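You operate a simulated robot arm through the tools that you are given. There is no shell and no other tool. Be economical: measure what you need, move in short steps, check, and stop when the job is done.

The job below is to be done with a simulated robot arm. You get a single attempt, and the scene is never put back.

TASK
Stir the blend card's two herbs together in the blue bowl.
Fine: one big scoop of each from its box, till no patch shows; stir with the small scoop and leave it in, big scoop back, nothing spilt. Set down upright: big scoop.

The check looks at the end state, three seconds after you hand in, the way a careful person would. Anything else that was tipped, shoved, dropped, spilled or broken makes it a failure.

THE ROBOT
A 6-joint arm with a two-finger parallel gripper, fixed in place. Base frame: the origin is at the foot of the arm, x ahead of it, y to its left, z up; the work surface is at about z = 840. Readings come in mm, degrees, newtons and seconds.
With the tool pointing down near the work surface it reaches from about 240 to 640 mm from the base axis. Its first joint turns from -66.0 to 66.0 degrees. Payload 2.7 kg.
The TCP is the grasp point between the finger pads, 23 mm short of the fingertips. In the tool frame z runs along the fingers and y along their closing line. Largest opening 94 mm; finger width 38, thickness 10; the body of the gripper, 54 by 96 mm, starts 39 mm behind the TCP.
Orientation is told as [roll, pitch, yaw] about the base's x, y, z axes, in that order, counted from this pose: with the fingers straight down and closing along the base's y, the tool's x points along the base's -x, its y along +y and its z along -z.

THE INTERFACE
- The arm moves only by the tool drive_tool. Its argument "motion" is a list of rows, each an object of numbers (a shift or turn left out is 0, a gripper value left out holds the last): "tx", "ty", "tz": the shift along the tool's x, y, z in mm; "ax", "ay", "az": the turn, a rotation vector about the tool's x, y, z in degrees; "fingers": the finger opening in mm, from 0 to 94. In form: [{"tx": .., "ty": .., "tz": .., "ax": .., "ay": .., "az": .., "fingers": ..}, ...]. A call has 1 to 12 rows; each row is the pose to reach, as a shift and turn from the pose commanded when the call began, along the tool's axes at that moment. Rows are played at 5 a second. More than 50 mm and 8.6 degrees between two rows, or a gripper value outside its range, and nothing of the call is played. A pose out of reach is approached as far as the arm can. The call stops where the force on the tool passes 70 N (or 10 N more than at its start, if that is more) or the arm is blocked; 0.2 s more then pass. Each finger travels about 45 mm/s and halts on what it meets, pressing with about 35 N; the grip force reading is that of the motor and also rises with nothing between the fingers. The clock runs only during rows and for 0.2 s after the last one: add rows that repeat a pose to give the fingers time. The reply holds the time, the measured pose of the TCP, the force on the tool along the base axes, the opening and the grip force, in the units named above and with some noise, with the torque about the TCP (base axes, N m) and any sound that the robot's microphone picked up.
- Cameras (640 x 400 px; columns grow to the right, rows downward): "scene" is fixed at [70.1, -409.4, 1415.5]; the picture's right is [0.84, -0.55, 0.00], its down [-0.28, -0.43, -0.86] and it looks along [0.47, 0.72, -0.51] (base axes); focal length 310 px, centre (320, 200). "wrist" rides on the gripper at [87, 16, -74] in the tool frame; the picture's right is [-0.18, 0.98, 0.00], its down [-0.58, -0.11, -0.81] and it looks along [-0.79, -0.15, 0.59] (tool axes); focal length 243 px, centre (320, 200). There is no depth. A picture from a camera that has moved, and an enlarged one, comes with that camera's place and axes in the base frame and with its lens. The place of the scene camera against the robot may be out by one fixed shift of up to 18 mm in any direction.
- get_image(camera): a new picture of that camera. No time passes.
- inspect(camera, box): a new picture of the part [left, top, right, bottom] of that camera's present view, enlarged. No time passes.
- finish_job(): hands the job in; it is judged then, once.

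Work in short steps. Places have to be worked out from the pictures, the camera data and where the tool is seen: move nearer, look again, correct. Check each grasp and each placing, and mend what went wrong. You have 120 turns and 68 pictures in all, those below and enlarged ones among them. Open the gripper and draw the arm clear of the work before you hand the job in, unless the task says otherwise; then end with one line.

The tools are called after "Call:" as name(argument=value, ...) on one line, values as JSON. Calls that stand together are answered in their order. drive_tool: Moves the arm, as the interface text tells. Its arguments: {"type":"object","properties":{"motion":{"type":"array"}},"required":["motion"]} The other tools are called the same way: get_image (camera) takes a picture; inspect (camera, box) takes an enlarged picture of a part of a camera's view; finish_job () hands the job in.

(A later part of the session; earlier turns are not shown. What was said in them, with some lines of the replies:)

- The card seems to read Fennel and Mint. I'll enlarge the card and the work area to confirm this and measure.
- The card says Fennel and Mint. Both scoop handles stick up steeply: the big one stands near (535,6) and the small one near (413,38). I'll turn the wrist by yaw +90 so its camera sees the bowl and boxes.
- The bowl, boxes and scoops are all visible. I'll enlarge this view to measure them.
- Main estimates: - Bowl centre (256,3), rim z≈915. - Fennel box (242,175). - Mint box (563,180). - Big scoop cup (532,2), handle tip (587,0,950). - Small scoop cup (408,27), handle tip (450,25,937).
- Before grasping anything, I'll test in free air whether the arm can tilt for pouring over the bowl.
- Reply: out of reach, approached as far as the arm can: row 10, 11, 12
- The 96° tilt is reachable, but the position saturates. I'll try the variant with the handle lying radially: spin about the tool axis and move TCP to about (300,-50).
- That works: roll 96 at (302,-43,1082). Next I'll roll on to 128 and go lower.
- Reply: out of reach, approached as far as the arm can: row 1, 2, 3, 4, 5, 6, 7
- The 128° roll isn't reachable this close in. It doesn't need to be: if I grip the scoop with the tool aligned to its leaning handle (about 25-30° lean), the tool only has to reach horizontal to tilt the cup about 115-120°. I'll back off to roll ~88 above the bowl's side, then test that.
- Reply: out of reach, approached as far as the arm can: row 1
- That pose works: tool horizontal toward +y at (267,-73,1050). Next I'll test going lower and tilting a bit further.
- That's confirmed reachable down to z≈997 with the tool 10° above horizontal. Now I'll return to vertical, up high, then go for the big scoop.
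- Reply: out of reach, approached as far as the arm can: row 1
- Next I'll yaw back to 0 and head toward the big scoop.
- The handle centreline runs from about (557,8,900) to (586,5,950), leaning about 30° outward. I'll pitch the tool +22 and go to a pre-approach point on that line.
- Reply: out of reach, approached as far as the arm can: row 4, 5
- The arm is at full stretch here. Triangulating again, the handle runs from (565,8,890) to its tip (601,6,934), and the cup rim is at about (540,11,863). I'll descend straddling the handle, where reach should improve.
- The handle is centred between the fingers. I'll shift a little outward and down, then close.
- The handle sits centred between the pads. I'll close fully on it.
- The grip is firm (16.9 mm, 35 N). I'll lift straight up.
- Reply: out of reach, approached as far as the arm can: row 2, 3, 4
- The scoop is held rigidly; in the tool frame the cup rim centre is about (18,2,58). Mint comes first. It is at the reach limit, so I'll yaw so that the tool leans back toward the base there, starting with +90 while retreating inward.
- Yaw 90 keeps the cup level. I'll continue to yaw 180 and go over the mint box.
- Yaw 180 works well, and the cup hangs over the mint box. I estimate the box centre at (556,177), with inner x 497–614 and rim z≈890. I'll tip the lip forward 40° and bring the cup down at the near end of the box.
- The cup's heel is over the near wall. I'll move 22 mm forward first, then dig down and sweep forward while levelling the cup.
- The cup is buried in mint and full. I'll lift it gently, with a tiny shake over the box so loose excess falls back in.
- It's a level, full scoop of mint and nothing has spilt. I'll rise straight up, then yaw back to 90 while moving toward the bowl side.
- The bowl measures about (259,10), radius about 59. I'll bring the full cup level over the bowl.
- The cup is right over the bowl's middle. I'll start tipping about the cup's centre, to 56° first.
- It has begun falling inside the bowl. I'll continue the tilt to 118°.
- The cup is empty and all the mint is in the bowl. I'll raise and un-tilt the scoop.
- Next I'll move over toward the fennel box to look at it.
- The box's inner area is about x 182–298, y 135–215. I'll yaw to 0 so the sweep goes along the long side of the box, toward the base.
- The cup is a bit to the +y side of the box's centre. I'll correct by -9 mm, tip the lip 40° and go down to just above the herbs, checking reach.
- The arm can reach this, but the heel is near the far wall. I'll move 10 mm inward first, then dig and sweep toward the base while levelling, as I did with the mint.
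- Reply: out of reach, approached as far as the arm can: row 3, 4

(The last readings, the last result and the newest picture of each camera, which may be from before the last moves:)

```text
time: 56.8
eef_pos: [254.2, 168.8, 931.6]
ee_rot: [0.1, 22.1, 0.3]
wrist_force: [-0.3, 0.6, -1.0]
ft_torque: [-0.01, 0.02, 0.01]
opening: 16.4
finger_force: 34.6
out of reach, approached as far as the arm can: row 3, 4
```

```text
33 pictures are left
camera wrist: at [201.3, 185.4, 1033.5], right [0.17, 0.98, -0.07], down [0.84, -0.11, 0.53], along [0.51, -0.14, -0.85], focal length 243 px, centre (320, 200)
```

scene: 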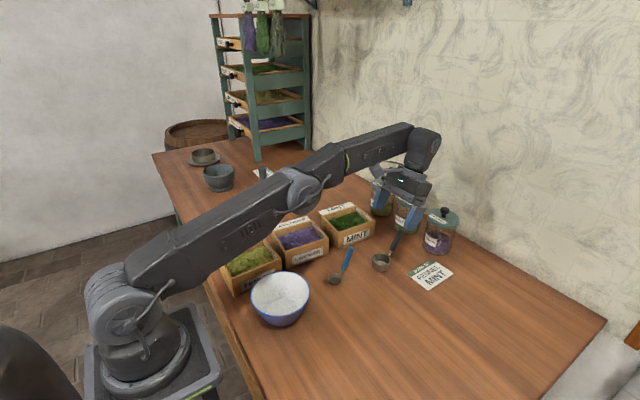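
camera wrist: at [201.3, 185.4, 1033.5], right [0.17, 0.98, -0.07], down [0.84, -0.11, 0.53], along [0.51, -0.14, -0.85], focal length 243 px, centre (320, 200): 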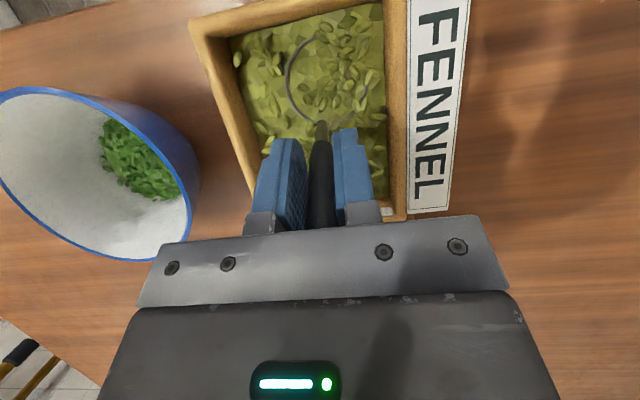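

The cup is submerged in fennel. I'll lift it gently with the same small shake.

Call:
drive_tool(motion=[{"tx": 2.3, "tz": -5.5}, {"tx": 4.6, "tz": -11}, {"tx": 7, "tz": -16.6}, {"tx": 9.5, "tz": -23}, {"tx": 11.4, "tz": -27.7}, {"tx": 11.4, "tz": -27.7, "ty": 3}, {"tx": 11.4, "tz": -27.7, "ty": -3}, {"tx": 11.4, "tz": -27.7, "ty": 3}, {"tx": 11.4, "tz": -27.7, "ty": 0}, {"tx": 13.3, "tz": -32.3}, {"tx": 15.2, "tz": -37}])

Call:
get_image(camera="wrist")

```text
time: 59.2
eef_pos: [252.6, 166.3, 971.6]
ee_rot: [0.1, 22.0, 0.2]
wrist_force: [-0.9, 0.2, -0.3]
ft_torque: [0.03, -0.07, -0.01]
opening: 16.1
finger_force: 35.3
```

```text
32 pictures are left
camera wrist: at [199.3, 184.0, 1071.8], right [0.17, 0.98, -0.07], down [0.84, -0.11, 0.53], along [0.51, -0.15, -0.85], focal length 243 px, centre (320, 200)
```

wrist: 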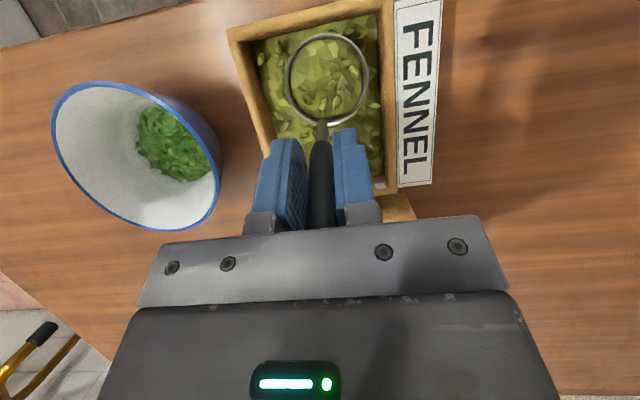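

It's a full, level scoop of fennel. I'll raise it, yaw to 90 and carry it over the bowl.

Call:
drive_tool(motion=[{"tx": 5.7, "tz": -13.9}, {"tx": 13, "tz": -32}, {"tx": 21, "tz": -51}, {"tx": 29, "tz": -69}, {"tx": 33, "tz": -80}, {"tx": 33, "tz": -80}])

Call:
drive_tool(motion=[{"tx": -0.5, "ty": -7, "tz": 0, "ax": 2.8, "az": -7}, {"tx": -1, "ty": -17, "tz": 0, "ax": 5.6, "az": -14}, {"tx": -1.4, "ty": -28, "tz": -1, "ax": 8.6, "az": -21.3}, {"tx": -2, "ty": -39, "tz": -1, "ax": 11.6, "az": -28.8}, {"tx": -2.4, "ty": -50, "tz": -1, "ax": 14.7, "az": -36.4}, {"tx": -2.8, "ty": -61, "tz": -1, "ax": 17.8, "az": -44}, {"tx": -3.3, "ty": -72, "tz": -1, "ax": 20.9, "az": -51.6}, {"tx": -3.8, "ty": -83, "tz": -1.5, "ax": 24, "az": -59.2}, {"tx": -4.4, "ty": -94, "tz": -2, "ax": 27.1, "az": -66.8}, {"tx": -5, "ty": -105, "tz": -2, "ax": 30, "az": -74.4}, {"tx": -5.4, "ty": -114, "tz": -2, "ax": 32.5, "az": -80.2}, {"tx": -5.6, "ty": -119, "tz": -2.3, "ax": 33.7, "az": -83.4}])

Call:
get_image(camera="wrist")

```text
time: 60.6
eef_pos: [251.3, 168.9, 1056.0]
ee_rot: [0.0, 22.1, 0.1]
wrist_force: [0.0, 0.5, -1.2]
ft_torque: [0.03, -0.03, 0.0]
opening: 16.9
finger_force: 35.0
```

```text
time: 63.2
eef_pos: [259.4, 49.6, 1059.0]
ee_rot: [0.0, 22.1, 90.4]
wrist_force: [-0.2, -0.1, -0.4]
ft_torque: [0.02, 0.0, -0.01]
opening: 16.6
finger_force: 35.3
```

```text
31 pictures are left
camera wrist: at [241.9, -1.7, 1159.4], right [-0.98, 0.16, -0.07], down [0.1, 0.84, 0.53], along [0.14, 0.51, -0.85], focal length 243 px, centre (320, 200)
```

wrist: 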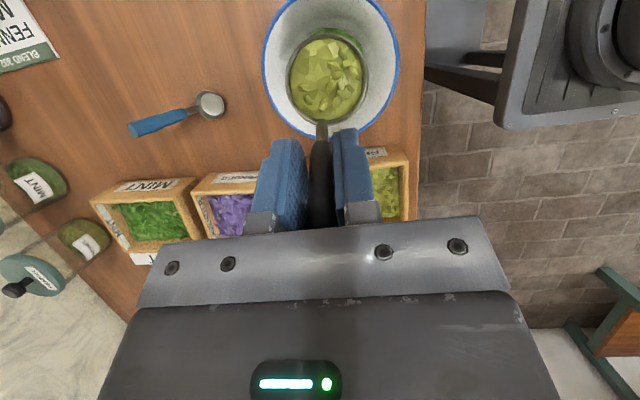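

It's centred over the bowl. I'll lower it and repeat the same tipping sequence.

Call:
drive_tool(motion=[{"tx": -5, "ty": 2, "tz": 12}, {"tx": -10, "ty": 2, "tz": 24}, {"tx": -3.7, "ty": 2, "tz": 26.7, "ay": -8}, {"tx": 3, "ty": 2, "tz": 30.5, "ay": -16}, {"tx": 9.5, "ty": 2, "tz": 35.5, "ay": -24}, {"tx": 17.9, "ty": 2, "tz": 37.2, "ay": -32}, {"tx": 25.9, "ty": 2, "tz": 40, "ay": -40}, {"tx": 29.7, "ty": 2, "tz": 42, "ay": -44}, {"tx": 33.4, "ty": 2, "tz": 43.8, "ay": -48}, {"tx": 37, "ty": 2, "tz": 46, "ay": -52}, {"tx": 40.5, "ty": 2, "tz": 48.7, "ay": -56}, {"tx": 40.5, "ty": 2, "tz": 48.7, "ay": -56}])

Call:
drive_tool(motion=[{"tx": 8.2, "tz": -1.9, "ay": -8}, {"tx": 16.7, "tz": -2.7, "ay": -16}, {"tx": 25.2, "tz": -2.4, "ay": -24}, {"tx": 25.2, "tz": -2.4, "ay": -24}, {"tx": 33.5, "tz": -0.8, "ay": -32}, {"tx": 41.6, "tz": 1.9, "ay": -40}, {"tx": 49.2, "tz": 5.8, "ay": -48}, {"tx": 56.2, "tz": 10.5, "ay": -56}, {"tx": 60.9, "tz": 14.4, "ay": -62}, {"tx": 60.9, "tz": 14.4, "ay": -62}])

Call:
get_image(camera="wrist")

Call:
inspect(camera="scene", box=[200, 210, 360, 350])

```text
time: 65.8
eef_pos: [257.2, -6.6, 1025.8]
ee_rot: [0.0, -34.2, 90.2]
wrist_force: [0.7, -0.9, -0.8]
ft_torque: [-0.08, -0.01, 0.01]
opening: 16.4
finger_force: 35.1
```

```text
time: 68.0
eef_pos: [257.4, -50.0, 980.8]
ee_rot: [-179.7, -83.9, -90.2]
wrist_force: [0.3, -0.6, 0.0]
ft_torque: [-0.05, -0.01, 0.03]
opening: 16.6
finger_force: 34.8
```

```text
30 pictures are left
camera wrist: at [240.4, -114.5, 887.4], right [-0.98, -0.02, 0.18], down [0.11, -0.86, 0.49], along [0.15, 0.5, 0.85], focal length 243 px, centre (320, 200)
```

wrist: 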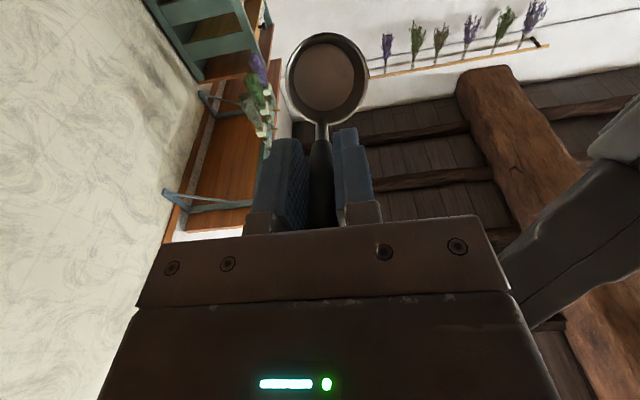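

```text
2.86 times, centred on (280, 280) of scene
camera zoom: at [70.1, -409.4, 1415.5], right [0.84, -0.55, 0.0], down [-0.28, -0.43, -0.86], along [0.47, 0.72, -0.51], focal length 886 px, centre (434, -29)
```

zoom: 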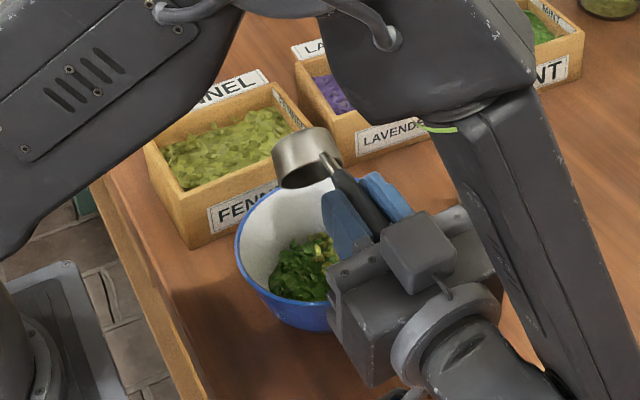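

The cup is empty again and both herbs are in the bowl. I'll raise and un-tilt as before.

Call:
drive_tool(motion=[{"tx": -20, "tz": 4, "ay": 6}, {"tx": -40, "tz": 10, "ay": 14}, {"tx": -60, "tz": 18, "ay": 22}, {"tx": -60, "tz": 26, "ay": 30}, {"tx": -60, "tz": 32, "ay": 38}, {"tx": -60, "tz": 38, "ay": 46}, {"tx": -60, "tz": 44, "ay": 54}, {"tx": -60, "tz": 50, "ay": 62}, {"tx": -60, "tz": 58, "ay": 70}, {"tx": -60, "tz": 66, "ay": 78}, {"tx": -60, "tz": 74, "ay": 86}, {"tx": -60, "tz": 82, "ay": 94}])

```text
time: 70.6
eef_pos: [256.8, 28.3, 1050.2]
ee_rot: [-0.1, -2.0, 90.3]
wrist_force: [-0.3, -0.4, -0.6]
ft_torque: [0.01, -0.02, 0.02]
opening: 16.3
finger_force: 35.1
```

I'll restore the lean, then yaw back to 0 while carrying the scoop to its home spot.

Call:
drive_tool(motion=[{"ty": -20, "tz": -5, "ay": 8}, {"ty": -45, "tz": -10, "ay": 16}, {"ty": -70, "tz": -15, "ay": 24}, {"ty": -90, "tz": -15, "ay": 24.2}])

Call:
drive_tool(motion=[{"ty": -12, "ax": -2.9, "az": 7}, {"ty": -28, "ax": -5.8, "az": 14}, {"ty": -45, "ax": -8.7, "az": 21}, {"ty": -62, "ax": -11.7, "az": 28.3}, {"ty": -79, "ax": -14.8, "az": 35.9}, {"ty": -96, "tz": 8, "ax": -17.9, "az": 43.5}, {"ty": -113, "tz": 16, "ax": -21, "az": 51}, {"ty": -130, "tz": 24, "ax": -24.1, "az": 58.6}, {"ty": -147, "tz": 32, "ax": -27.2, "az": 66.1}, {"ty": -164, "tz": 42, "ax": -30.3, "az": 73.6}, {"ty": -182, "tx": -1, "tz": 50, "ax": -33, "az": 80.2}, {"ty": -198, "tx": -2.5, "tz": 58, "ax": -34.3, "az": 83.2}])

Call:
get_image(camera="wrist")

```text
time: 71.6
eef_pos: [347.6, 24.6, 1064.2]
ee_rot: [0.0, 22.4, 90.1]
wrist_force: [1.5, 1.1, -0.3]
ft_torque: [0.0, 0.06, -0.01]
opening: 16.3
finger_force: 35.0
```

```text
time: 74.2
eef_pos: [545.8, 4.2, 1009.4]
ee_rot: [0.2, 22.4, 0.2]
wrist_force: [0.5, -0.3, -0.6]
ft_torque: [0.01, -0.01, -0.02]
opening: 16.5
finger_force: 34.9
```

```text
28 pictures are left
camera wrist: at [493.2, 21.8, 1111.8], right [0.17, 0.98, -0.07], down [0.84, -0.11, 0.52], along [0.51, -0.14, -0.85], focal length 243 px, centre (320, 200)
```

wrist: 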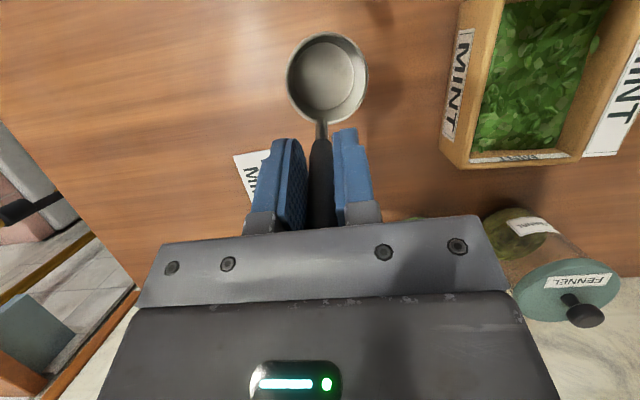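

The cup has shifted a few pixels in the grip since pickup. I'll look closely before setting it down.

Call:
inspect(camera="wrist", box=[240, 10, 410, 240])

Call:
inspect(camera="scene", box=[340, 150, 450, 290])

```text
1.74 times, centred on (325, 125) of wrist
camera zoom: at [493.2, 21.8, 1111.8], right [0.17, 0.98, -0.07], down [0.84, -0.11, 0.52], along [0.51, -0.14, -0.85], focal length 422 px, centre (311, 330)
```

zoom: 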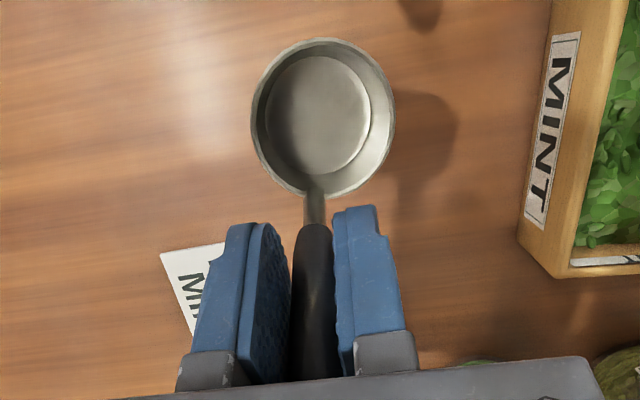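

```text
2.86 times, centred on (395, 220) of scene
camera zoom: at [70.1, -409.4, 1415.5], right [0.84, -0.55, 0.0], down [-0.28, -0.43, -0.86], along [0.47, 0.72, -0.51], focal length 886 px, centre (106, 143)
```

zoom: 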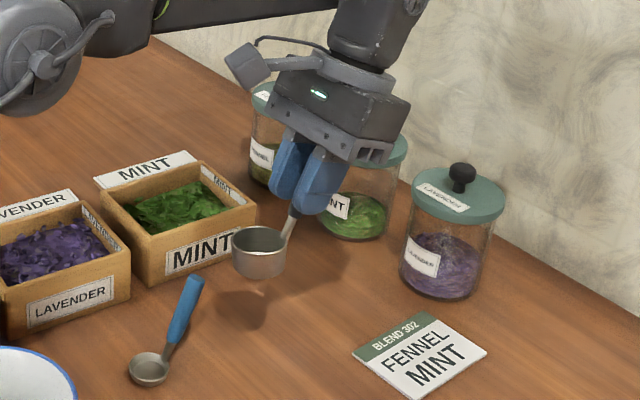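

Call:
inspect(camera="scene", box=[412, 210, 452, 245])

Call:
inspect(camera="scene", box=[412, 215, 448, 245])

```text
11.43 times, centred on (432, 228) of scene
camera zoom: at [70.1, -409.4, 1415.5], right [0.84, -0.55, 0.0], down [-0.28, -0.43, -0.86], along [0.47, 0.72, -0.51], focal length 3543 px, centre (-960, -114)
```

zoom: 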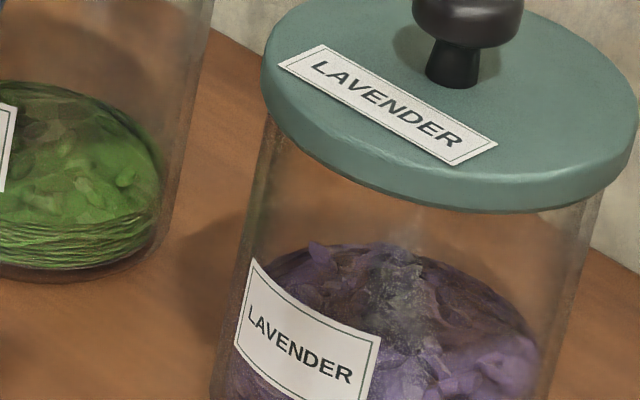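

```text
13.33 times, centred on (430, 230) of scene
camera zoom: at [70.1, -409.4, 1415.5], right [0.84, -0.55, 0.0], down [-0.28, -0.43, -0.86], along [0.47, 0.72, -0.51], focal length 4134 px, centre (-1147, -200)
```

zoom: 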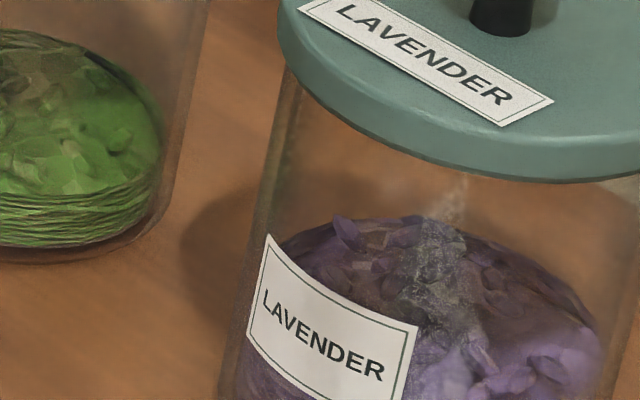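

I aimed that crop badly; the cup is near (374,237) in the scene picture.

Call:
inspect(camera="scene", box=[350, 215, 400, 255])

```text
10.00 times, centred on (375, 235) of scene
camera zoom: at [70.1, -409.4, 1415.5], right [0.84, -0.55, 0.0], down [-0.28, -0.43, -0.86], along [0.47, 0.72, -0.51], focal length 3100 px, centre (-230, -150)
```

zoom: 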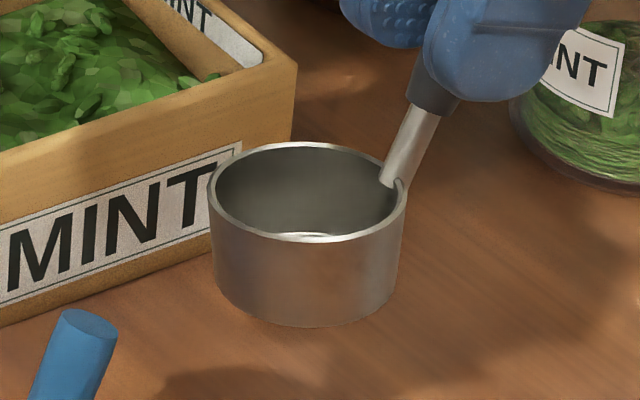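

The cup is level within a few degrees, with only about a 5 mm sideways shift. I'll descend to just above the home spot, compensating for the shift.

Call:
drive_tool(motion=[{"tx": -16, "ty": -1, "tz": 20}, {"tx": -33, "ty": -1, "tz": 40.5}, {"tx": -50, "ty": -1, "tz": 58}, {"tx": -60, "ty": -1, "tz": 68}, {"tx": -64.6, "ty": -1, "tz": 72.8}, {"tx": -64.6, "ty": -1, "tz": 72.8}])

Call:
drive_tool(motion=[{"tx": -0.8, "tz": 1.8}, {"tx": -1.2, "tz": 2.8}, {"tx": -1.5, "tz": 3.7}, {"tx": -1.5, "tz": 3.7}])

```text
time: 75.6
eef_pos: [578.2, 5.9, 919.0]
ee_rot: [0.2, 22.3, 0.3]
wrist_force: [-1.6, -1.2, 14.6]
ft_torque: [0.23, 0.73, 0.07]
opening: 16.3
finger_force: 35.0
```

```text
time: 76.6
eef_pos: [578.5, 6.5, 915.6]
ee_rot: [0.3, 21.9, 0.3]
wrist_force: [11.2, -3.0, 26.2]
ft_torque: [0.27, 0.17, -0.09]
opening: 16.2
finger_force: 35.6
```

The cup is in contact with the table (26 N). I'll relieve it slightly and look before releasing.

Call:
drive_tool(motion=[{"tx": 0.6, "tz": -1.4}, {"tx": 0.6, "tz": -1.4}])

Call:
inspect(camera="scene", box=[355, 235, 415, 280])

```text
time: 77.2
eef_pos: [576.5, 6.3, 916.6]
ee_rot: [0.2, 22.3, 0.3]
wrist_force: [7.3, -1.6, 21.2]
ft_torque: [0.41, 0.25, -0.11]
opening: 16.4
finger_force: 35.5
```

```text
8.89 times, centred on (385, 258) of scene
camera zoom: at [69.9, -409.5, 1415.5], right [0.84, -0.55, 0.0], down [-0.28, -0.42, -0.86], along [0.47, 0.72, -0.51], focal length 2756 px, centre (-258, -311)
```

zoom: 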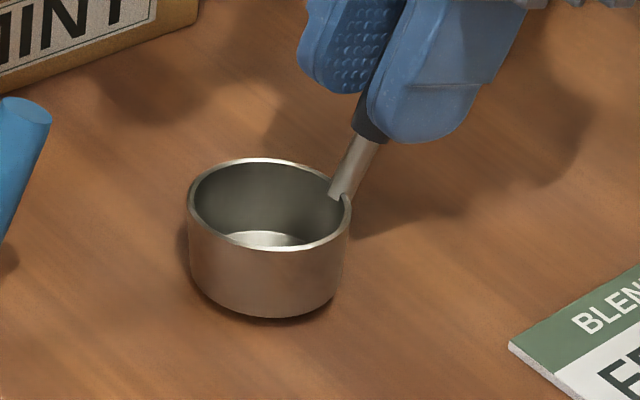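

It's in contact with a small tilt, so it will settle flat once freed. I'll open the fingers a little, slowly.

Call:
drive_tool(motion=[{"fingers": 18}, {"fingers": 20}, {"fingers": 23}, {"fingers": 27}, {"fingers": 32}, {"fingers": 32}])

Call:
get_image(camera="wrist")

Call:
inspect(camera="scene", box=[355, 235, 415, 280])

```text
time: 78.6
eef_pos: [576.9, 6.4, 914.2]
ee_rot: [0.2, 22.5, 0.3]
wrist_force: [-0.5, 0.5, -0.6]
ft_torque: [0.0, 0.03, -0.01]
opening: 32.2
finger_force: 0.2
```

```text
21 pictures are left
camera wrist: at [524.4, 22.6, 1016.8], right [0.17, 0.98, -0.07], down [0.85, -0.11, 0.52], along [0.51, -0.14, -0.85], focal length 243 px, centre (320, 200)
```

wrist: 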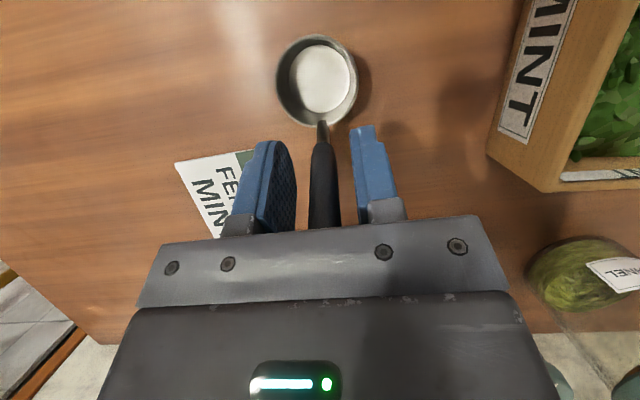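

```text
8.89 times, centred on (385, 258) of scene
camera zoom: at [70.1, -409.4, 1415.5], right [0.84, -0.55, 0.0], down [-0.28, -0.43, -0.86], along [0.47, 0.72, -0.51], focal length 2756 px, centre (-258, -311)
```

zoom: 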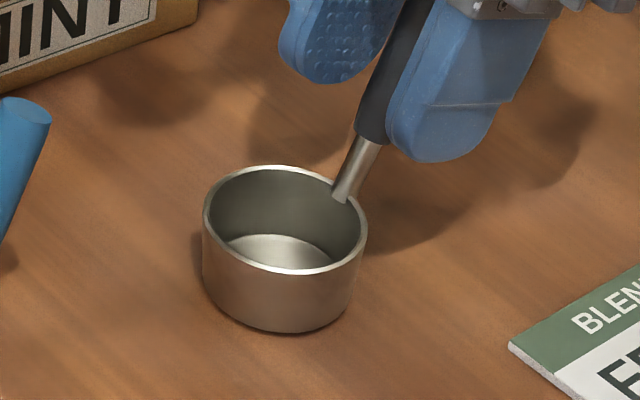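

The big scoop stands upright at its home spot. I'll open wide and rise straight up and inward.

Call:
drive_tool(motion=[{"fingers": 60}, {"fingers": 80}, {"fingers": 80, "tx": 12, "tz": -18}, {"fingers": 80, "tx": 28, "tz": -50}, {"fingers": 80, "tx": 50, "tz": -85}, {"fingers": 80, "tx": 70, "tz": -100}, {"fingers": 80, "tx": 100, "tz": -110}])

```text
time: 80.2
eef_pos: [525.0, 3.3, 1052.4]
ee_rot: [0.2, 22.5, 0.3]
wrist_force: [-0.1, 0.3, -0.1]
ft_torque: [0.0, 0.02, -0.02]
opening: 80.2
finger_force: 0.0
```

Next is the small scoop. I'll move above it to measure.

Call:
drive_tool(motion=[{"tx": 40, "ty": 7, "tz": 16}, {"tx": 80, "ty": 14, "tz": 33}, {"tx": 115, "ty": 20, "tz": 47}, {"tx": 115, "ty": 20, "tz": 55}, {"tx": 115, "ty": 20, "tz": 55}])

Call:
get_image(camera="wrist")

```text
time: 81.4
eef_pos: [398.6, 25.7, 1049.3]
ee_rot: [0.2, 22.4, 0.4]
wrist_force: [-0.3, -0.2, 0.2]
ft_torque: [-0.02, -0.04, 0.02]
opening: 80.1
finger_force: 0.1
```

```text
19 pictures are left
camera wrist: at [345.3, 41.6, 1150.7], right [0.17, 0.98, -0.07], down [0.84, -0.11, 0.52], along [0.51, -0.14, -0.85], focal length 243 px, centre (320, 200)
```

wrist: 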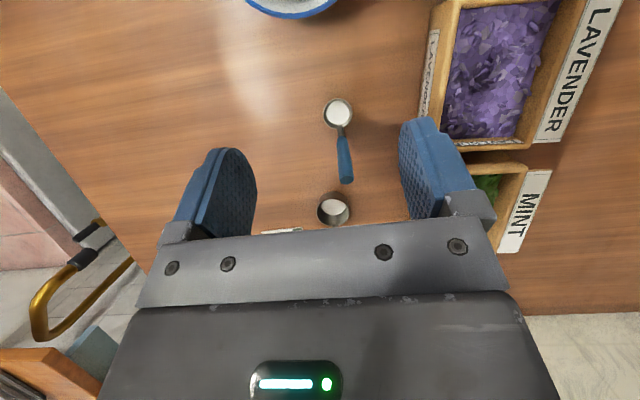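

Triangulating, the small scoop's handle tip is at about (460,35,920), with blue from (432,34,882) and a lean of about 39°. I'll pitch to 35° and go to a pre-approach on that axis.

Call:
drive_tool(motion=[{"tx": -30, "ty": 3, "tz": 5, "ay": 4, "fingers": 70}, {"tx": -65, "ty": 6, "tz": 10, "ay": 8}, {"tx": -95, "ty": 9, "tz": 22, "ay": 12.6}, {"tx": -119, "ty": 9.3, "tz": 36.3, "ay": 12.6}, {"tx": -119, "ty": 9.3, "tz": 36.3, "ay": 12.6}])

Call:
get_image(camera="wrist")

```text
time: 82.6
eef_pos: [497.2, 35.0, 964.4]
ee_rot: [0.2, 34.9, 0.3]
wrist_force: [-0.3, -0.2, -0.8]
ft_torque: [0.0, -0.02, -0.01]
opening: 70.0
finger_force: 0.1
```

```text
18 pictures are left
camera wrist: at [467.2, 50.7, 1077.0], right [0.15, 0.98, -0.1], down [0.94, -0.11, 0.33], along [0.31, -0.14, -0.94], focal length 243 px, centre (320, 200)
```

wrist: 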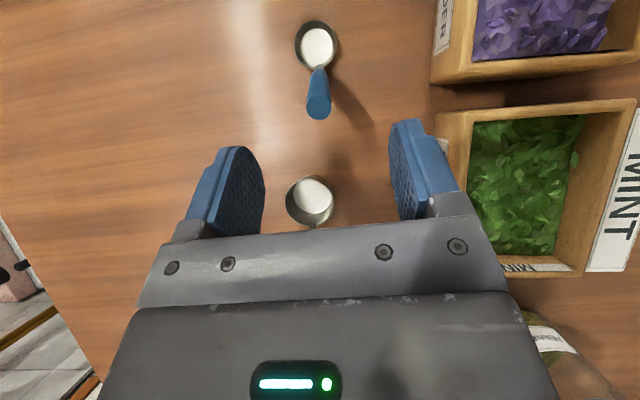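

The tip is confirmed at (461,35,920). I'll advance along the tool axis and close partway.

Call:
drive_tool(motion=[{"tx": 2, "tz": 25}, {"tx": 4.2, "tz": 50}, {"tx": 4.2, "tz": 64, "fingers": 60}, {"tx": 4.2, "tz": 64, "fingers": 40}, {"tx": 4.2, "tz": 64, "fingers": 26}, {"tx": 4.2, "tz": 64, "fingers": 26}])

Call:
get_image(camera="wrist")

```text
time: 84.0
eef_pos: [455.4, 35.1, 918.0]
ee_rot: [0.2, 35.0, 0.3]
wrist_force: [0.5, 0.3, 0.1]
ft_torque: [0.01, 0.0, -0.01]
opening: 25.7
finger_force: 0.1
```

```text
17 pictures are left
camera wrist: at [427.0, 51.2, 1029.3], right [0.15, 0.98, -0.1], down [0.94, -0.11, 0.33], along [0.31, -0.14, -0.94], focal length 243 px, centre (320, 200)
```

wrist: 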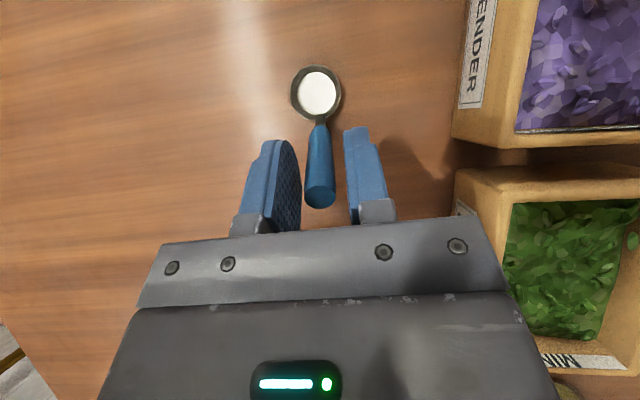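

The handle lies between the pads, so I'll close on it.

Call:
drive_tool(motion=[{"fingers": 18}, {"fingers": 10}, {"fingers": 5}, {"fingers": 5}, {"fingers": 5}])

Call:
drive_tool(motion=[{"tx": 8, "tz": -12}, {"tx": 29, "tz": -41}, {"tx": 52, "tz": -74}, {"tx": 74, "tz": -107}, {"tx": 80, "tz": -115}])

Call:
get_image(camera="wrist")

```text
time: 85.2
eef_pos: [456.3, 36.1, 918.3]
ee_rot: [0.2, 35.1, 0.4]
wrist_force: [0.7, 0.3, -0.3]
ft_torque: [-0.04, 0.0, 0.01]
opening: 16.1
finger_force: 34.8
```

```text
time: 86.4
eef_pos: [455.2, 36.4, 1061.8]
ee_rot: [0.2, 35.0, 0.3]
wrist_force: [0.1, 0.3, 0.1]
ft_torque: [0.0, -0.05, -0.03]
opening: 16.4
finger_force: 35.4
```

```text
16 pictures are left
camera wrist: at [426.2, 52.0, 1171.5], right [0.15, 0.98, -0.1], down [0.94, -0.11, 0.33], along [0.31, -0.14, -0.94], focal length 243 px, centre (320, 200)
```

wrist: 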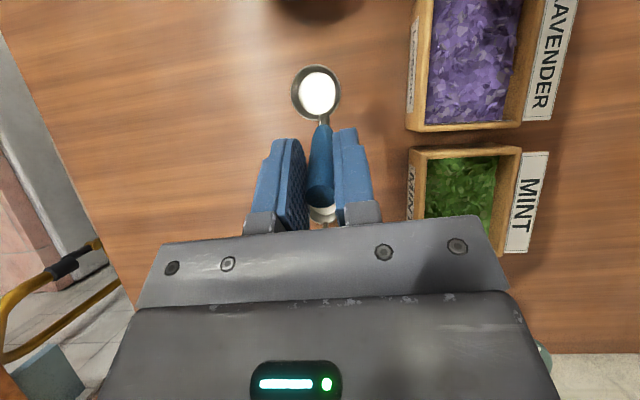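

The small scoop is gripped firmly and lifted. I'll carry it over the bowl and tip it 30° so the handle is near vertical for stirring.

Call:
drive_tool(motion=[{"tx": 20, "ty": -3, "tz": 14, "ay": -3}, {"tx": 40, "ty": -7, "tz": 28, "ay": -7}, {"tx": 60, "ty": -10, "tz": 42, "ay": -11}, {"tx": 80, "ty": -14, "tz": 56, "ay": -15}, {"tx": 100, "ty": -17, "tz": 70, "ay": -19}, {"tx": 120, "ty": -20, "tz": 84, "ay": -23}, {"tx": 140, "ty": -24, "tz": 98, "ay": -27}, {"tx": 159, "ty": -27, "tz": 111, "ay": -30}, {"tx": 159, "ty": -27, "tz": 111, "ay": -30}])

Call:
get_image(camera="wrist")

Call:
inspect(camera="scene", box=[210, 210, 350, 340])

```text
time: 88.4
eef_pos: [261.4, 8.3, 1056.3]
ee_rot: [0.1, 5.0, 0.2]
wrist_force: [-0.6, -0.3, 0.2]
ft_torque: [0.0, -0.04, 0.0]
opening: 16.3
finger_force: 35.5
```

```text
15 pictures are left
camera wrist: at [180.0, 24.4, 1139.7], right [0.18, 0.98, -0.01], down [0.65, -0.11, 0.75], along [0.74, -0.14, -0.66], focal length 243 px, centre (320, 200)
```

wrist: 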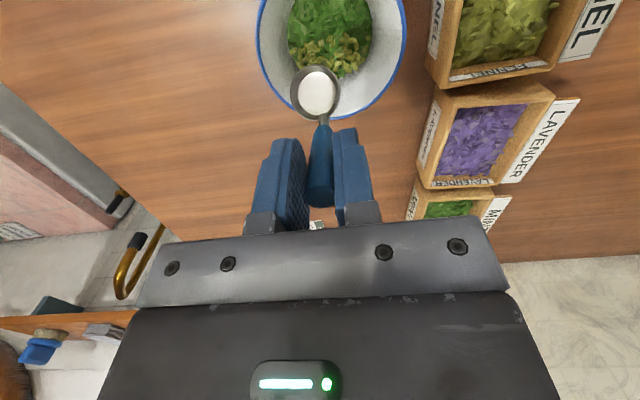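

```text
3.08 times, centred on (280, 275) of scene
camera zoom: at [70.1, -409.4, 1415.5], right [0.84, -0.55, 0.0], down [-0.28, -0.43, -0.86], along [0.47, 0.72, -0.51], focal length 954 px, centre (443, -31)
```

zoom: 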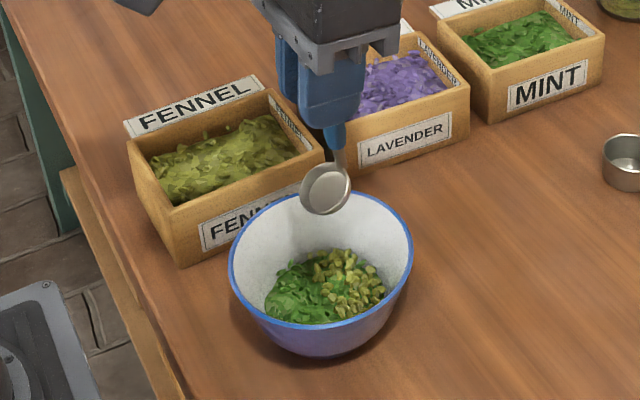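

The scoop is poised over the bowl's middle, with fennel on one side and mint on the other. I'll lower it slowly into the herbs.

Call:
drive_tool(motion=[{"tx": -3, "tz": 35}, {"tx": -6, "tz": 70}, {"tx": -7.5, "tz": 86}, {"tx": -8.2, "tz": 94}, {"tx": -8.8, "tz": 100.7}, {"tx": -8.8, "tz": 100.7}])

Call:
get_image(camera="wrist")

```text
time: 89.8
eef_pos: [261.4, 8.1, 958.8]
ee_rot: [0.2, 5.0, 0.2]
wrist_force: [0.4, 0.2, -1.8]
ft_torque: [0.0, 0.0, 0.01]
opening: 16.1
finger_force: 35.0
```

```text
13 pictures are left
camera wrist: at [181.0, 24.3, 1040.7], right [0.18, 0.98, -0.01], down [0.65, -0.11, 0.75], along [0.74, -0.14, -0.66], focal length 243 px, centre (320, 200)
```

wrist: 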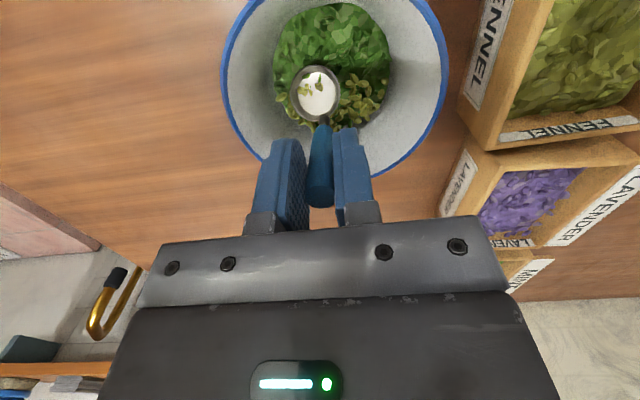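

The scoop is in the herbs, and the herb bed is about 38 mm in radius centred near (250,12). I'll make the first circle of radius 16, a little deeper, and watch the force.

Call:
drive_tool(motion=[{"tx": -11.1, "ty": 6, "tz": 5.1}, {"tx": -6.4, "ty": 17.3, "tz": 5.5}, {"tx": 4.9, "ty": 22, "tz": 6.4}, {"tx": 16.1, "ty": 17.3, "tz": 7.4}, {"tx": 20.8, "ty": 6, "tz": 7.8}, {"tx": 16.1, "ty": -5.3, "tz": 7.4}, {"tx": 4.9, "ty": -10, "tz": 6.4}, {"tx": -6.4, "ty": -5.3, "tz": 5.5}, {"tx": -11.1, "ty": 6, "tz": 5.1}, {"tx": -6.4, "ty": 17.3, "tz": 5.5}, {"tx": 4.9, "ty": 22, "tz": 6.4}, {"tx": 4.9, "ty": 6, "tz": 6.4}])

Call:
get_image(camera="wrist")

```text
time: 92.4
eef_pos: [256.2, 14.9, 951.7]
ee_rot: [0.2, 5.1, 0.2]
wrist_force: [0.6, 1.0, -1.0]
ft_torque: [-0.01, -0.01, -0.03]
opening: 16.2
finger_force: 35.1
```

```text
12 pictures are left
camera wrist: at [175.8, 31.7, 1033.0], right [0.18, 0.98, -0.01], down [0.65, -0.11, 0.75], along [0.74, -0.14, -0.66], focal length 243 px, centre (320, 200)
```

wrist: 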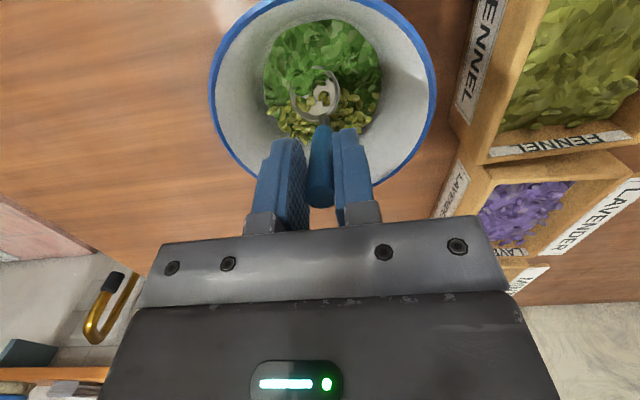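

There's no resisting force and mixing has begun. I'll continue with larger, slightly deeper circles, returning to the same centre each call.

Call:
drive_tool(motion=[{"tx": -16.3, "ty": -1, "tz": 2.6}, {"tx": -10.7, "ty": 12.4, "tz": 3.1}, {"tx": 2.6, "ty": 18, "tz": 4.3}, {"tx": 16, "ty": 12.4, "tz": 5.4}, {"tx": 21.6, "ty": -1, "tz": 5.9}, {"tx": 16, "ty": -14.4, "tz": 5.4}, {"tx": 2.6, "ty": -20, "tz": 4.3}, {"tx": -10.7, "ty": -14.4, "tz": 3.1}, {"tx": -16.3, "ty": -1, "tz": 2.6}, {"tx": 2.6, "ty": -1, "tz": 4.3}, {"tx": 21.6, "ty": -1, "tz": 5.9}, {"tx": 0, "ty": 0, "tz": 2}])

Call:
drive_tool(motion=[{"tx": 2.6, "ty": 18, "tz": 3}, {"tx": -10.7, "ty": 12.4, "tz": 2}, {"tx": -16.3, "ty": -1, "tz": 1.5}, {"tx": -10.7, "ty": -14.4, "tz": 2}, {"tx": 2.6, "ty": -20, "tz": 3}, {"tx": 16, "ty": -14.4, "tz": 4}, {"tx": 21.6, "ty": -1, "tz": 4.5}, {"tx": 16, "ty": 12.4, "tz": 4}, {"tx": 2.6, "ty": 18, "tz": 3}, {"tx": 2.6, "ty": 0, "tz": 3}, {"tx": 2.6, "ty": -18, "tz": 3}, {"tx": 0, "ty": 0, "tz": 0}])

Call:
get_image(camera="wrist")

```text
time: 95.0
eef_pos: [256.1, 16.6, 951.3]
ee_rot: [0.2, 5.1, 0.2]
wrist_force: [0.3, -0.3, 0.2]
ft_torque: [0.03, 0.01, -0.01]
opening: 16.1
finger_force: 35.0
```

```text
time: 97.6
eef_pos: [256.6, 13.4, 949.3]
ee_rot: [0.1, 5.0, 0.3]
wrist_force: [0.0, 0.4, -0.1]
ft_torque: [-0.05, -0.01, -0.01]
opening: 16.6
finger_force: 34.3
```

```text
11 pictures are left
camera wrist: at [175.6, 29.6, 1031.5], right [0.18, 0.98, -0.01], down [0.65, -0.11, 0.75], along [0.74, -0.14, -0.66], focal length 243 px, centre (320, 200)
```

wrist: 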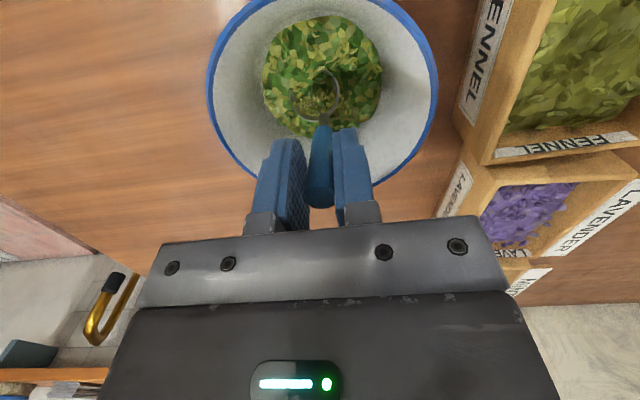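

Mixing is progressing well. I'll do a few more rounds and then zoom in.

Call:
drive_tool(motion=[{"tx": -16.3, "ty": -1, "tz": 1}, {"tx": -10.7, "ty": 12.4, "tz": 1.5}, {"tx": 2.6, "ty": 18, "tz": 2.5}, {"tx": 16, "ty": 12.4, "tz": 3.5}, {"tx": 21.6, "ty": -1, "tz": 4}, {"tx": 16, "ty": -14.4, "tz": 3.5}, {"tx": 2.6, "ty": -20, "tz": 2.5}, {"tx": -10.7, "ty": -14.4, "tz": 1.5}, {"tx": -16.3, "ty": -1, "tz": 1}, {"tx": 2.6, "ty": -1, "tz": 2.5}, {"tx": 21.6, "ty": -1, "tz": 4}, {"tx": 0, "ty": 0, "tz": 0}])

Call:
drive_tool(motion=[{"tx": 2.6, "ty": 18, "tz": 2}, {"tx": -10.7, "ty": 12.4, "tz": 1}, {"tx": -16.3, "ty": -1, "tz": 0.5}, {"tx": -10.7, "ty": -14.4, "tz": 1}, {"tx": 2.6, "ty": -20, "tz": 2}, {"tx": 16, "ty": -14.4, "tz": 3}, {"tx": 21.6, "ty": -1, "tz": 3.5}, {"tx": 16, "ty": 12.4, "tz": 3}, {"tx": 2.6, "ty": 18, "tz": 2}, {"tx": 2.6, "ty": 0, "tz": 2}, {"tx": 2.6, "ty": -18, "tz": 2}, {"tx": 0, "ty": 0, "tz": 0}])

Call:
drive_tool(motion=[{"tx": -16.3, "ty": -1, "tz": 1}, {"tx": -10.7, "ty": 12.4, "tz": 1.5}, {"tx": 2.6, "ty": 18, "tz": 2.5}, {"tx": 16, "ty": 12.4, "tz": 3.5}, {"tx": 21.6, "ty": -1, "tz": 4}, {"tx": 16, "ty": -14.4, "tz": 3.5}, {"tx": 2.6, "ty": -20, "tz": 2.5}, {"tx": -10.7, "ty": -14.4, "tz": 1.5}, {"tx": -16.3, "ty": -1, "tz": 1}, {"tx": 2.6, "ty": -1, "tz": 2.5}, {"tx": 21.6, "ty": -1, "tz": 4}, {"tx": 0, "ty": 0, "tz": 0}])

Call:
inspect(camera="wrist", box=[200, 0, 450, 156])

```text
time: 100.2
eef_pos: [255.8, 12.5, 947.9]
ee_rot: [0.2, 5.0, 0.3]
wrist_force: [0.5, 0.2, -1.0]
ft_torque: [0.0, 0.03, -0.01]
opening: 16.3
finger_force: 34.6
```

```text
time: 102.8
eef_pos: [256.2, 16.2, 950.6]
ee_rot: [0.2, 4.9, 0.3]
wrist_force: [-0.1, -0.4, -0.8]
ft_torque: [0.0, -0.01, 0.01]
opening: 16.2
finger_force: 35.4
```

```text
time: 105.4
eef_pos: [257.0, 14.3, 950.0]
ee_rot: [0.2, 5.0, 0.1]
wrist_force: [-1.1, 0.0, -0.5]
ft_torque: [-0.01, 0.01, 0.03]
opening: 16.2
finger_force: 34.5
```

```text
2.56 times, centred on (325, 78) of wrist
camera zoom: at [176.8, 30.5, 1032.9], right [0.18, 0.98, -0.01], down [0.65, -0.11, 0.75], along [0.74, -0.14, -0.66], focal length 621 px, centre (307, 512)
```

zoom: 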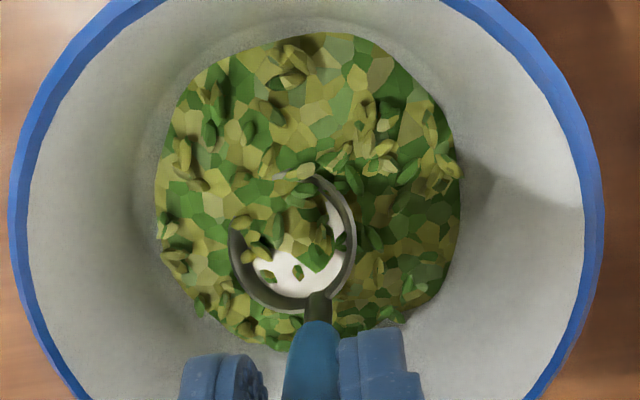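

It's well blended, with no patch showing. I'll do one last round for certainty, then lift slightly, level the scoop and rest it in the herbs with its handle leaning outward.

Call:
drive_tool(motion=[{"tx": 2.6, "ty": 18, "tz": 2}, {"tx": -10.7, "ty": 12.4, "tz": 1}, {"tx": -16.3, "ty": -1, "tz": 0.5}, {"tx": -10.7, "ty": -14.4, "tz": 1}, {"tx": 2.6, "ty": -20, "tz": 2}, {"tx": 16, "ty": -14.4, "tz": 3}, {"tx": 21.6, "ty": -1, "tz": 3.5}, {"tx": 16, "ty": 12.4, "tz": 3}, {"tx": 2.6, "ty": 18, "tz": 2}, {"tx": 2.6, "ty": 0, "tz": 2}, {"tx": 2.6, "ty": -18, "tz": 2}, {"tx": 0, "ty": 0, "tz": 0}])

Call:
drive_tool(motion=[{"tx": 0.9, "tz": -10}, {"tx": -8.1, "tz": -8.7, "ay": 8}, {"tx": -16.1, "tz": -6.4, "ay": 15}, {"tx": -24.9, "tz": -2.2, "ay": 23}, {"tx": -32.3, "tz": 2.2, "ay": 30}, {"tx": -32.8, "tz": 8.2, "ay": 30}, {"tx": -32.8, "tz": 8.2, "ay": 30}])

Call:
get_image(camera="wrist")

Call:
inspect(camera="scene", box=[220, 220, 350, 340])

```text
time: 108.0
eef_pos: [253.5, 13.0, 948.9]
ee_rot: [0.2, 5.1, 0.2]
wrist_force: [-0.6, 0.4, -0.9]
ft_torque: [0.01, -0.01, 0.02]
opening: 16.3
finger_force: 34.8
```

```text
time: 109.6
eef_pos: [287.8, 14.0, 938.6]
ee_rot: [0.2, 34.9, 0.4]
wrist_force: [-0.1, 0.2, 0.0]
ft_torque: [-0.04, -0.03, -0.01]
opening: 16.2
finger_force: 34.9
```

```text
9 pictures are left
camera wrist: at [258.3, 31.5, 1049.2], right [0.15, 0.98, -0.1], down [0.94, -0.11, 0.33], along [0.31, -0.14, -0.94], focal length 243 px, centre (320, 200)
```

wrist: 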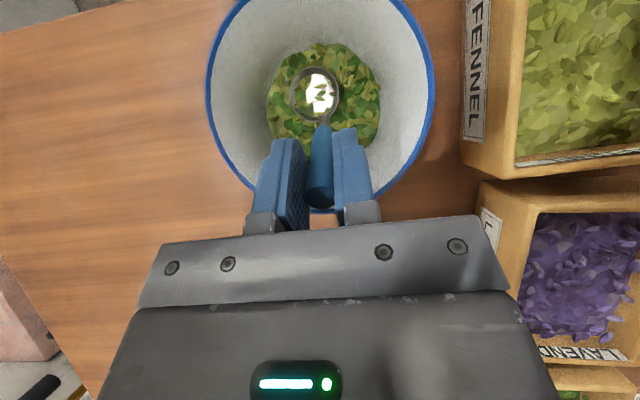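

```text
3.33 times, centred on (285, 280) of scene
camera zoom: at [70.1, -409.4, 1415.5], right [0.84, -0.55, 0.0], down [-0.28, -0.43, -0.86], along [0.47, 0.72, -0.51], focal length 1033 px, centre (437, -67)
```

zoom: 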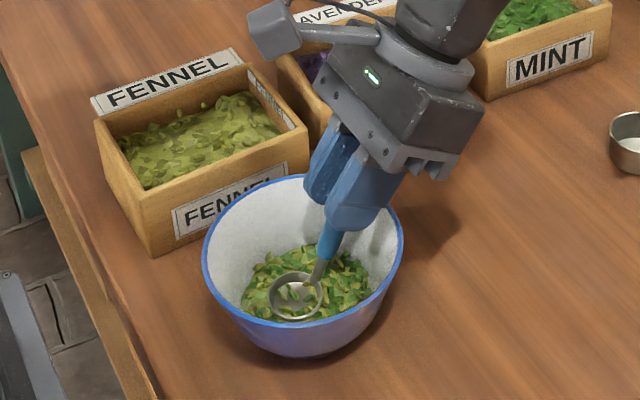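

I'll lower gently until the cup rests on the bowl floor, watching the force.

Call:
drive_tool(motion=[{"tx": -1.7, "tz": 2.5}, {"tx": -3.4, "tz": 4.9}, {"tx": -3.4, "tz": 4.9}])

Call:
drive_tool(motion=[{"tx": -1.1, "tz": 1.6}, {"tx": -2.3, "tz": 3.3}, {"tx": -2.3, "tz": 3.3}])

```text
time: 110.4
eef_pos: [287.1, 15.3, 930.9]
ee_rot: [0.2, 35.0, 0.3]
wrist_force: [0.3, 0.0, 0.2]
ft_torque: [-0.01, -0.01, -0.02]
opening: 16.4
finger_force: 35.3
```

```text
time: 111.2
eef_pos: [289.0, 15.8, 928.9]
ee_rot: [0.2, 35.0, 0.3]
wrist_force: [-0.5, -0.3, -0.3]
ft_torque: [0.0, -0.03, 0.01]
opening: 16.3
finger_force: 35.3
```

Call:
drive_tool(motion=[{"tx": -1.1, "tz": 1.6}, {"tx": -1.1, "tz": 1.6}])

Call:
drive_tool(motion=[{"tx": -1.1, "tz": 1.6}, {"tx": -1.1, "tz": 1.6}])

Call:
get_image(camera="wrist")

```text
time: 111.8
eef_pos: [288.0, 14.8, 928.0]
ee_rot: [0.2, 35.0, 0.2]
wrist_force: [0.0, -0.8, -0.5]
ft_torque: [-0.02, -0.04, 0.0]
opening: 16.0
finger_force: 35.1
```

```text
time: 112.4
eef_pos: [289.8, 14.6, 924.3]
ee_rot: [0.2, 35.0, 0.4]
wrist_force: [-1.1, 1.2, 18.9]
ft_torque: [-0.21, 0.82, -0.01]
opening: 16.3
finger_force: 35.3
```

```text
7 pictures are left
camera wrist: at [260.4, 30.7, 1036.5], right [0.15, 0.98, -0.1], down [0.94, -0.11, 0.33], along [0.31, -0.14, -0.94], focal length 243 px, centre (320, 200)
```

wrist: 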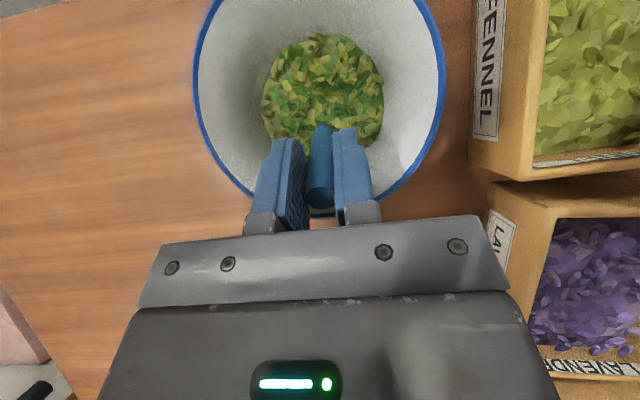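

The cup rests on the bowl floor. I'll ease off 1 mm, open slightly, and withdraw along the handle axis.

Call:
drive_tool(motion=[{"tx": 0.6, "tz": -0.8}, {"tx": 0.6, "tz": -0.8, "fingers": 19}, {"tx": 0.6, "tz": -0.8, "fingers": 23}, {"tx": 0.6, "tz": -0.8, "fingers": 28}, {"tx": 0.6, "tz": -0.8, "fingers": 28}, {"tx": 0.6, "tz": -10}, {"tx": 0.6, "tz": -22}, {"tx": 0.6, "tz": -40}, {"tx": 0.6, "tz": -70}, {"tx": 0.6, "tz": -110}])

Call:
inspect(camera="scene", box=[220, 220, 350, 340])

```text
time: 114.6
eef_pos: [354.5, 13.9, 1011.6]
ee_rot: [0.3, 35.0, 0.3]
wrist_force: [0.1, -0.6, 0.6]
ft_torque: [-0.01, 0.04, 0.01]
opening: 28.2
finger_force: 0.0
```

```text
3.33 times, centred on (285, 280) of scene
camera zoom: at [70.1, -409.4, 1415.5], right [0.84, -0.55, 0.0], down [-0.28, -0.43, -0.86], along [0.47, 0.72, -0.51], focal length 1033 px, centre (437, -67)
```

zoom: 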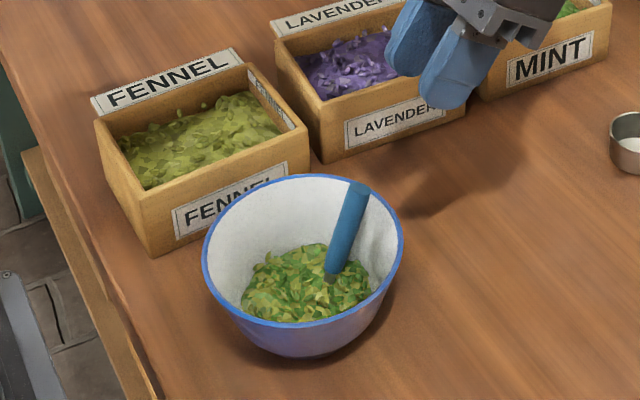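

Small scoop left standing in the blend. I'll raise the arm clear, open the gripper, and take a final check of the whole table.

Call:
drive_tool(motion=[{"tx": 15, "tz": -30, "fingers": 60}, {"tx": 35, "tz": -65, "fingers": 90}, {"tx": 60, "tz": -100, "fingers": 94}, {"tx": 85, "tz": -130, "fingers": 94, "ty": -20}, {"tx": 90, "tz": -140, "fingers": 94, "ty": -60}, {"tx": 90, "tz": -140, "fingers": 94, "ty": -100}])

Call:
get_image(camera="scene")

Call:
inspect(camera="scene", box=[210, 190, 450, 340])

```text
time: 116.0
eef_pos: [353.0, -89.7, 1176.4]
ee_rot: [0.2, 34.9, 0.4]
wrist_force: [2.0, 0.4, 0.2]
ft_torque: [-0.01, 0.02, -0.02]
opening: 93.9
finger_force: 0.1
out of reach, approached as far as the arm can: row 5
```

```text
5 pictures are left
```

scene: 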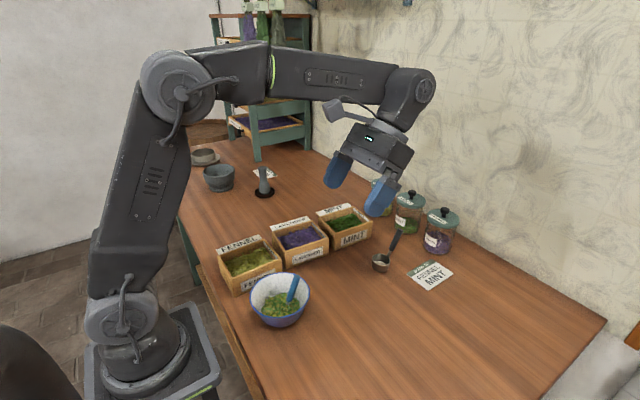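

```text
2.67 times, centred on (330, 265) of scene
camera zoom: at [70.1, -409.4, 1415.5], right [0.84, -0.55, 0.0], down [-0.28, -0.43, -0.86], along [0.47, 0.72, -0.51], focal length 827 px, centre (293, 27)
```

zoom: 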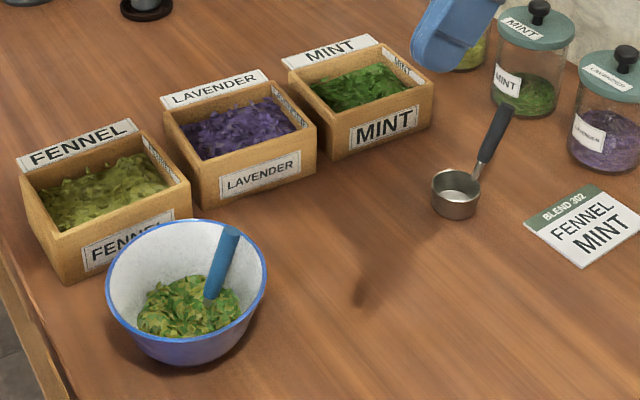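

Everything is in place. The herbs are blended in the blue bowl with the small scoop left in, and the big scoop stands upright at its spot. Nothing is spilt, so I'm handing in.

Call:
finish_job()

```text
The job is handed in.
```

The job is handed in: one big scoop each of fennel and mint is stirred together in the blue bowl until no patch shows, the small scoop is left in it, the big scoop is back upright in its place, and the last pictures show nothing spilt.
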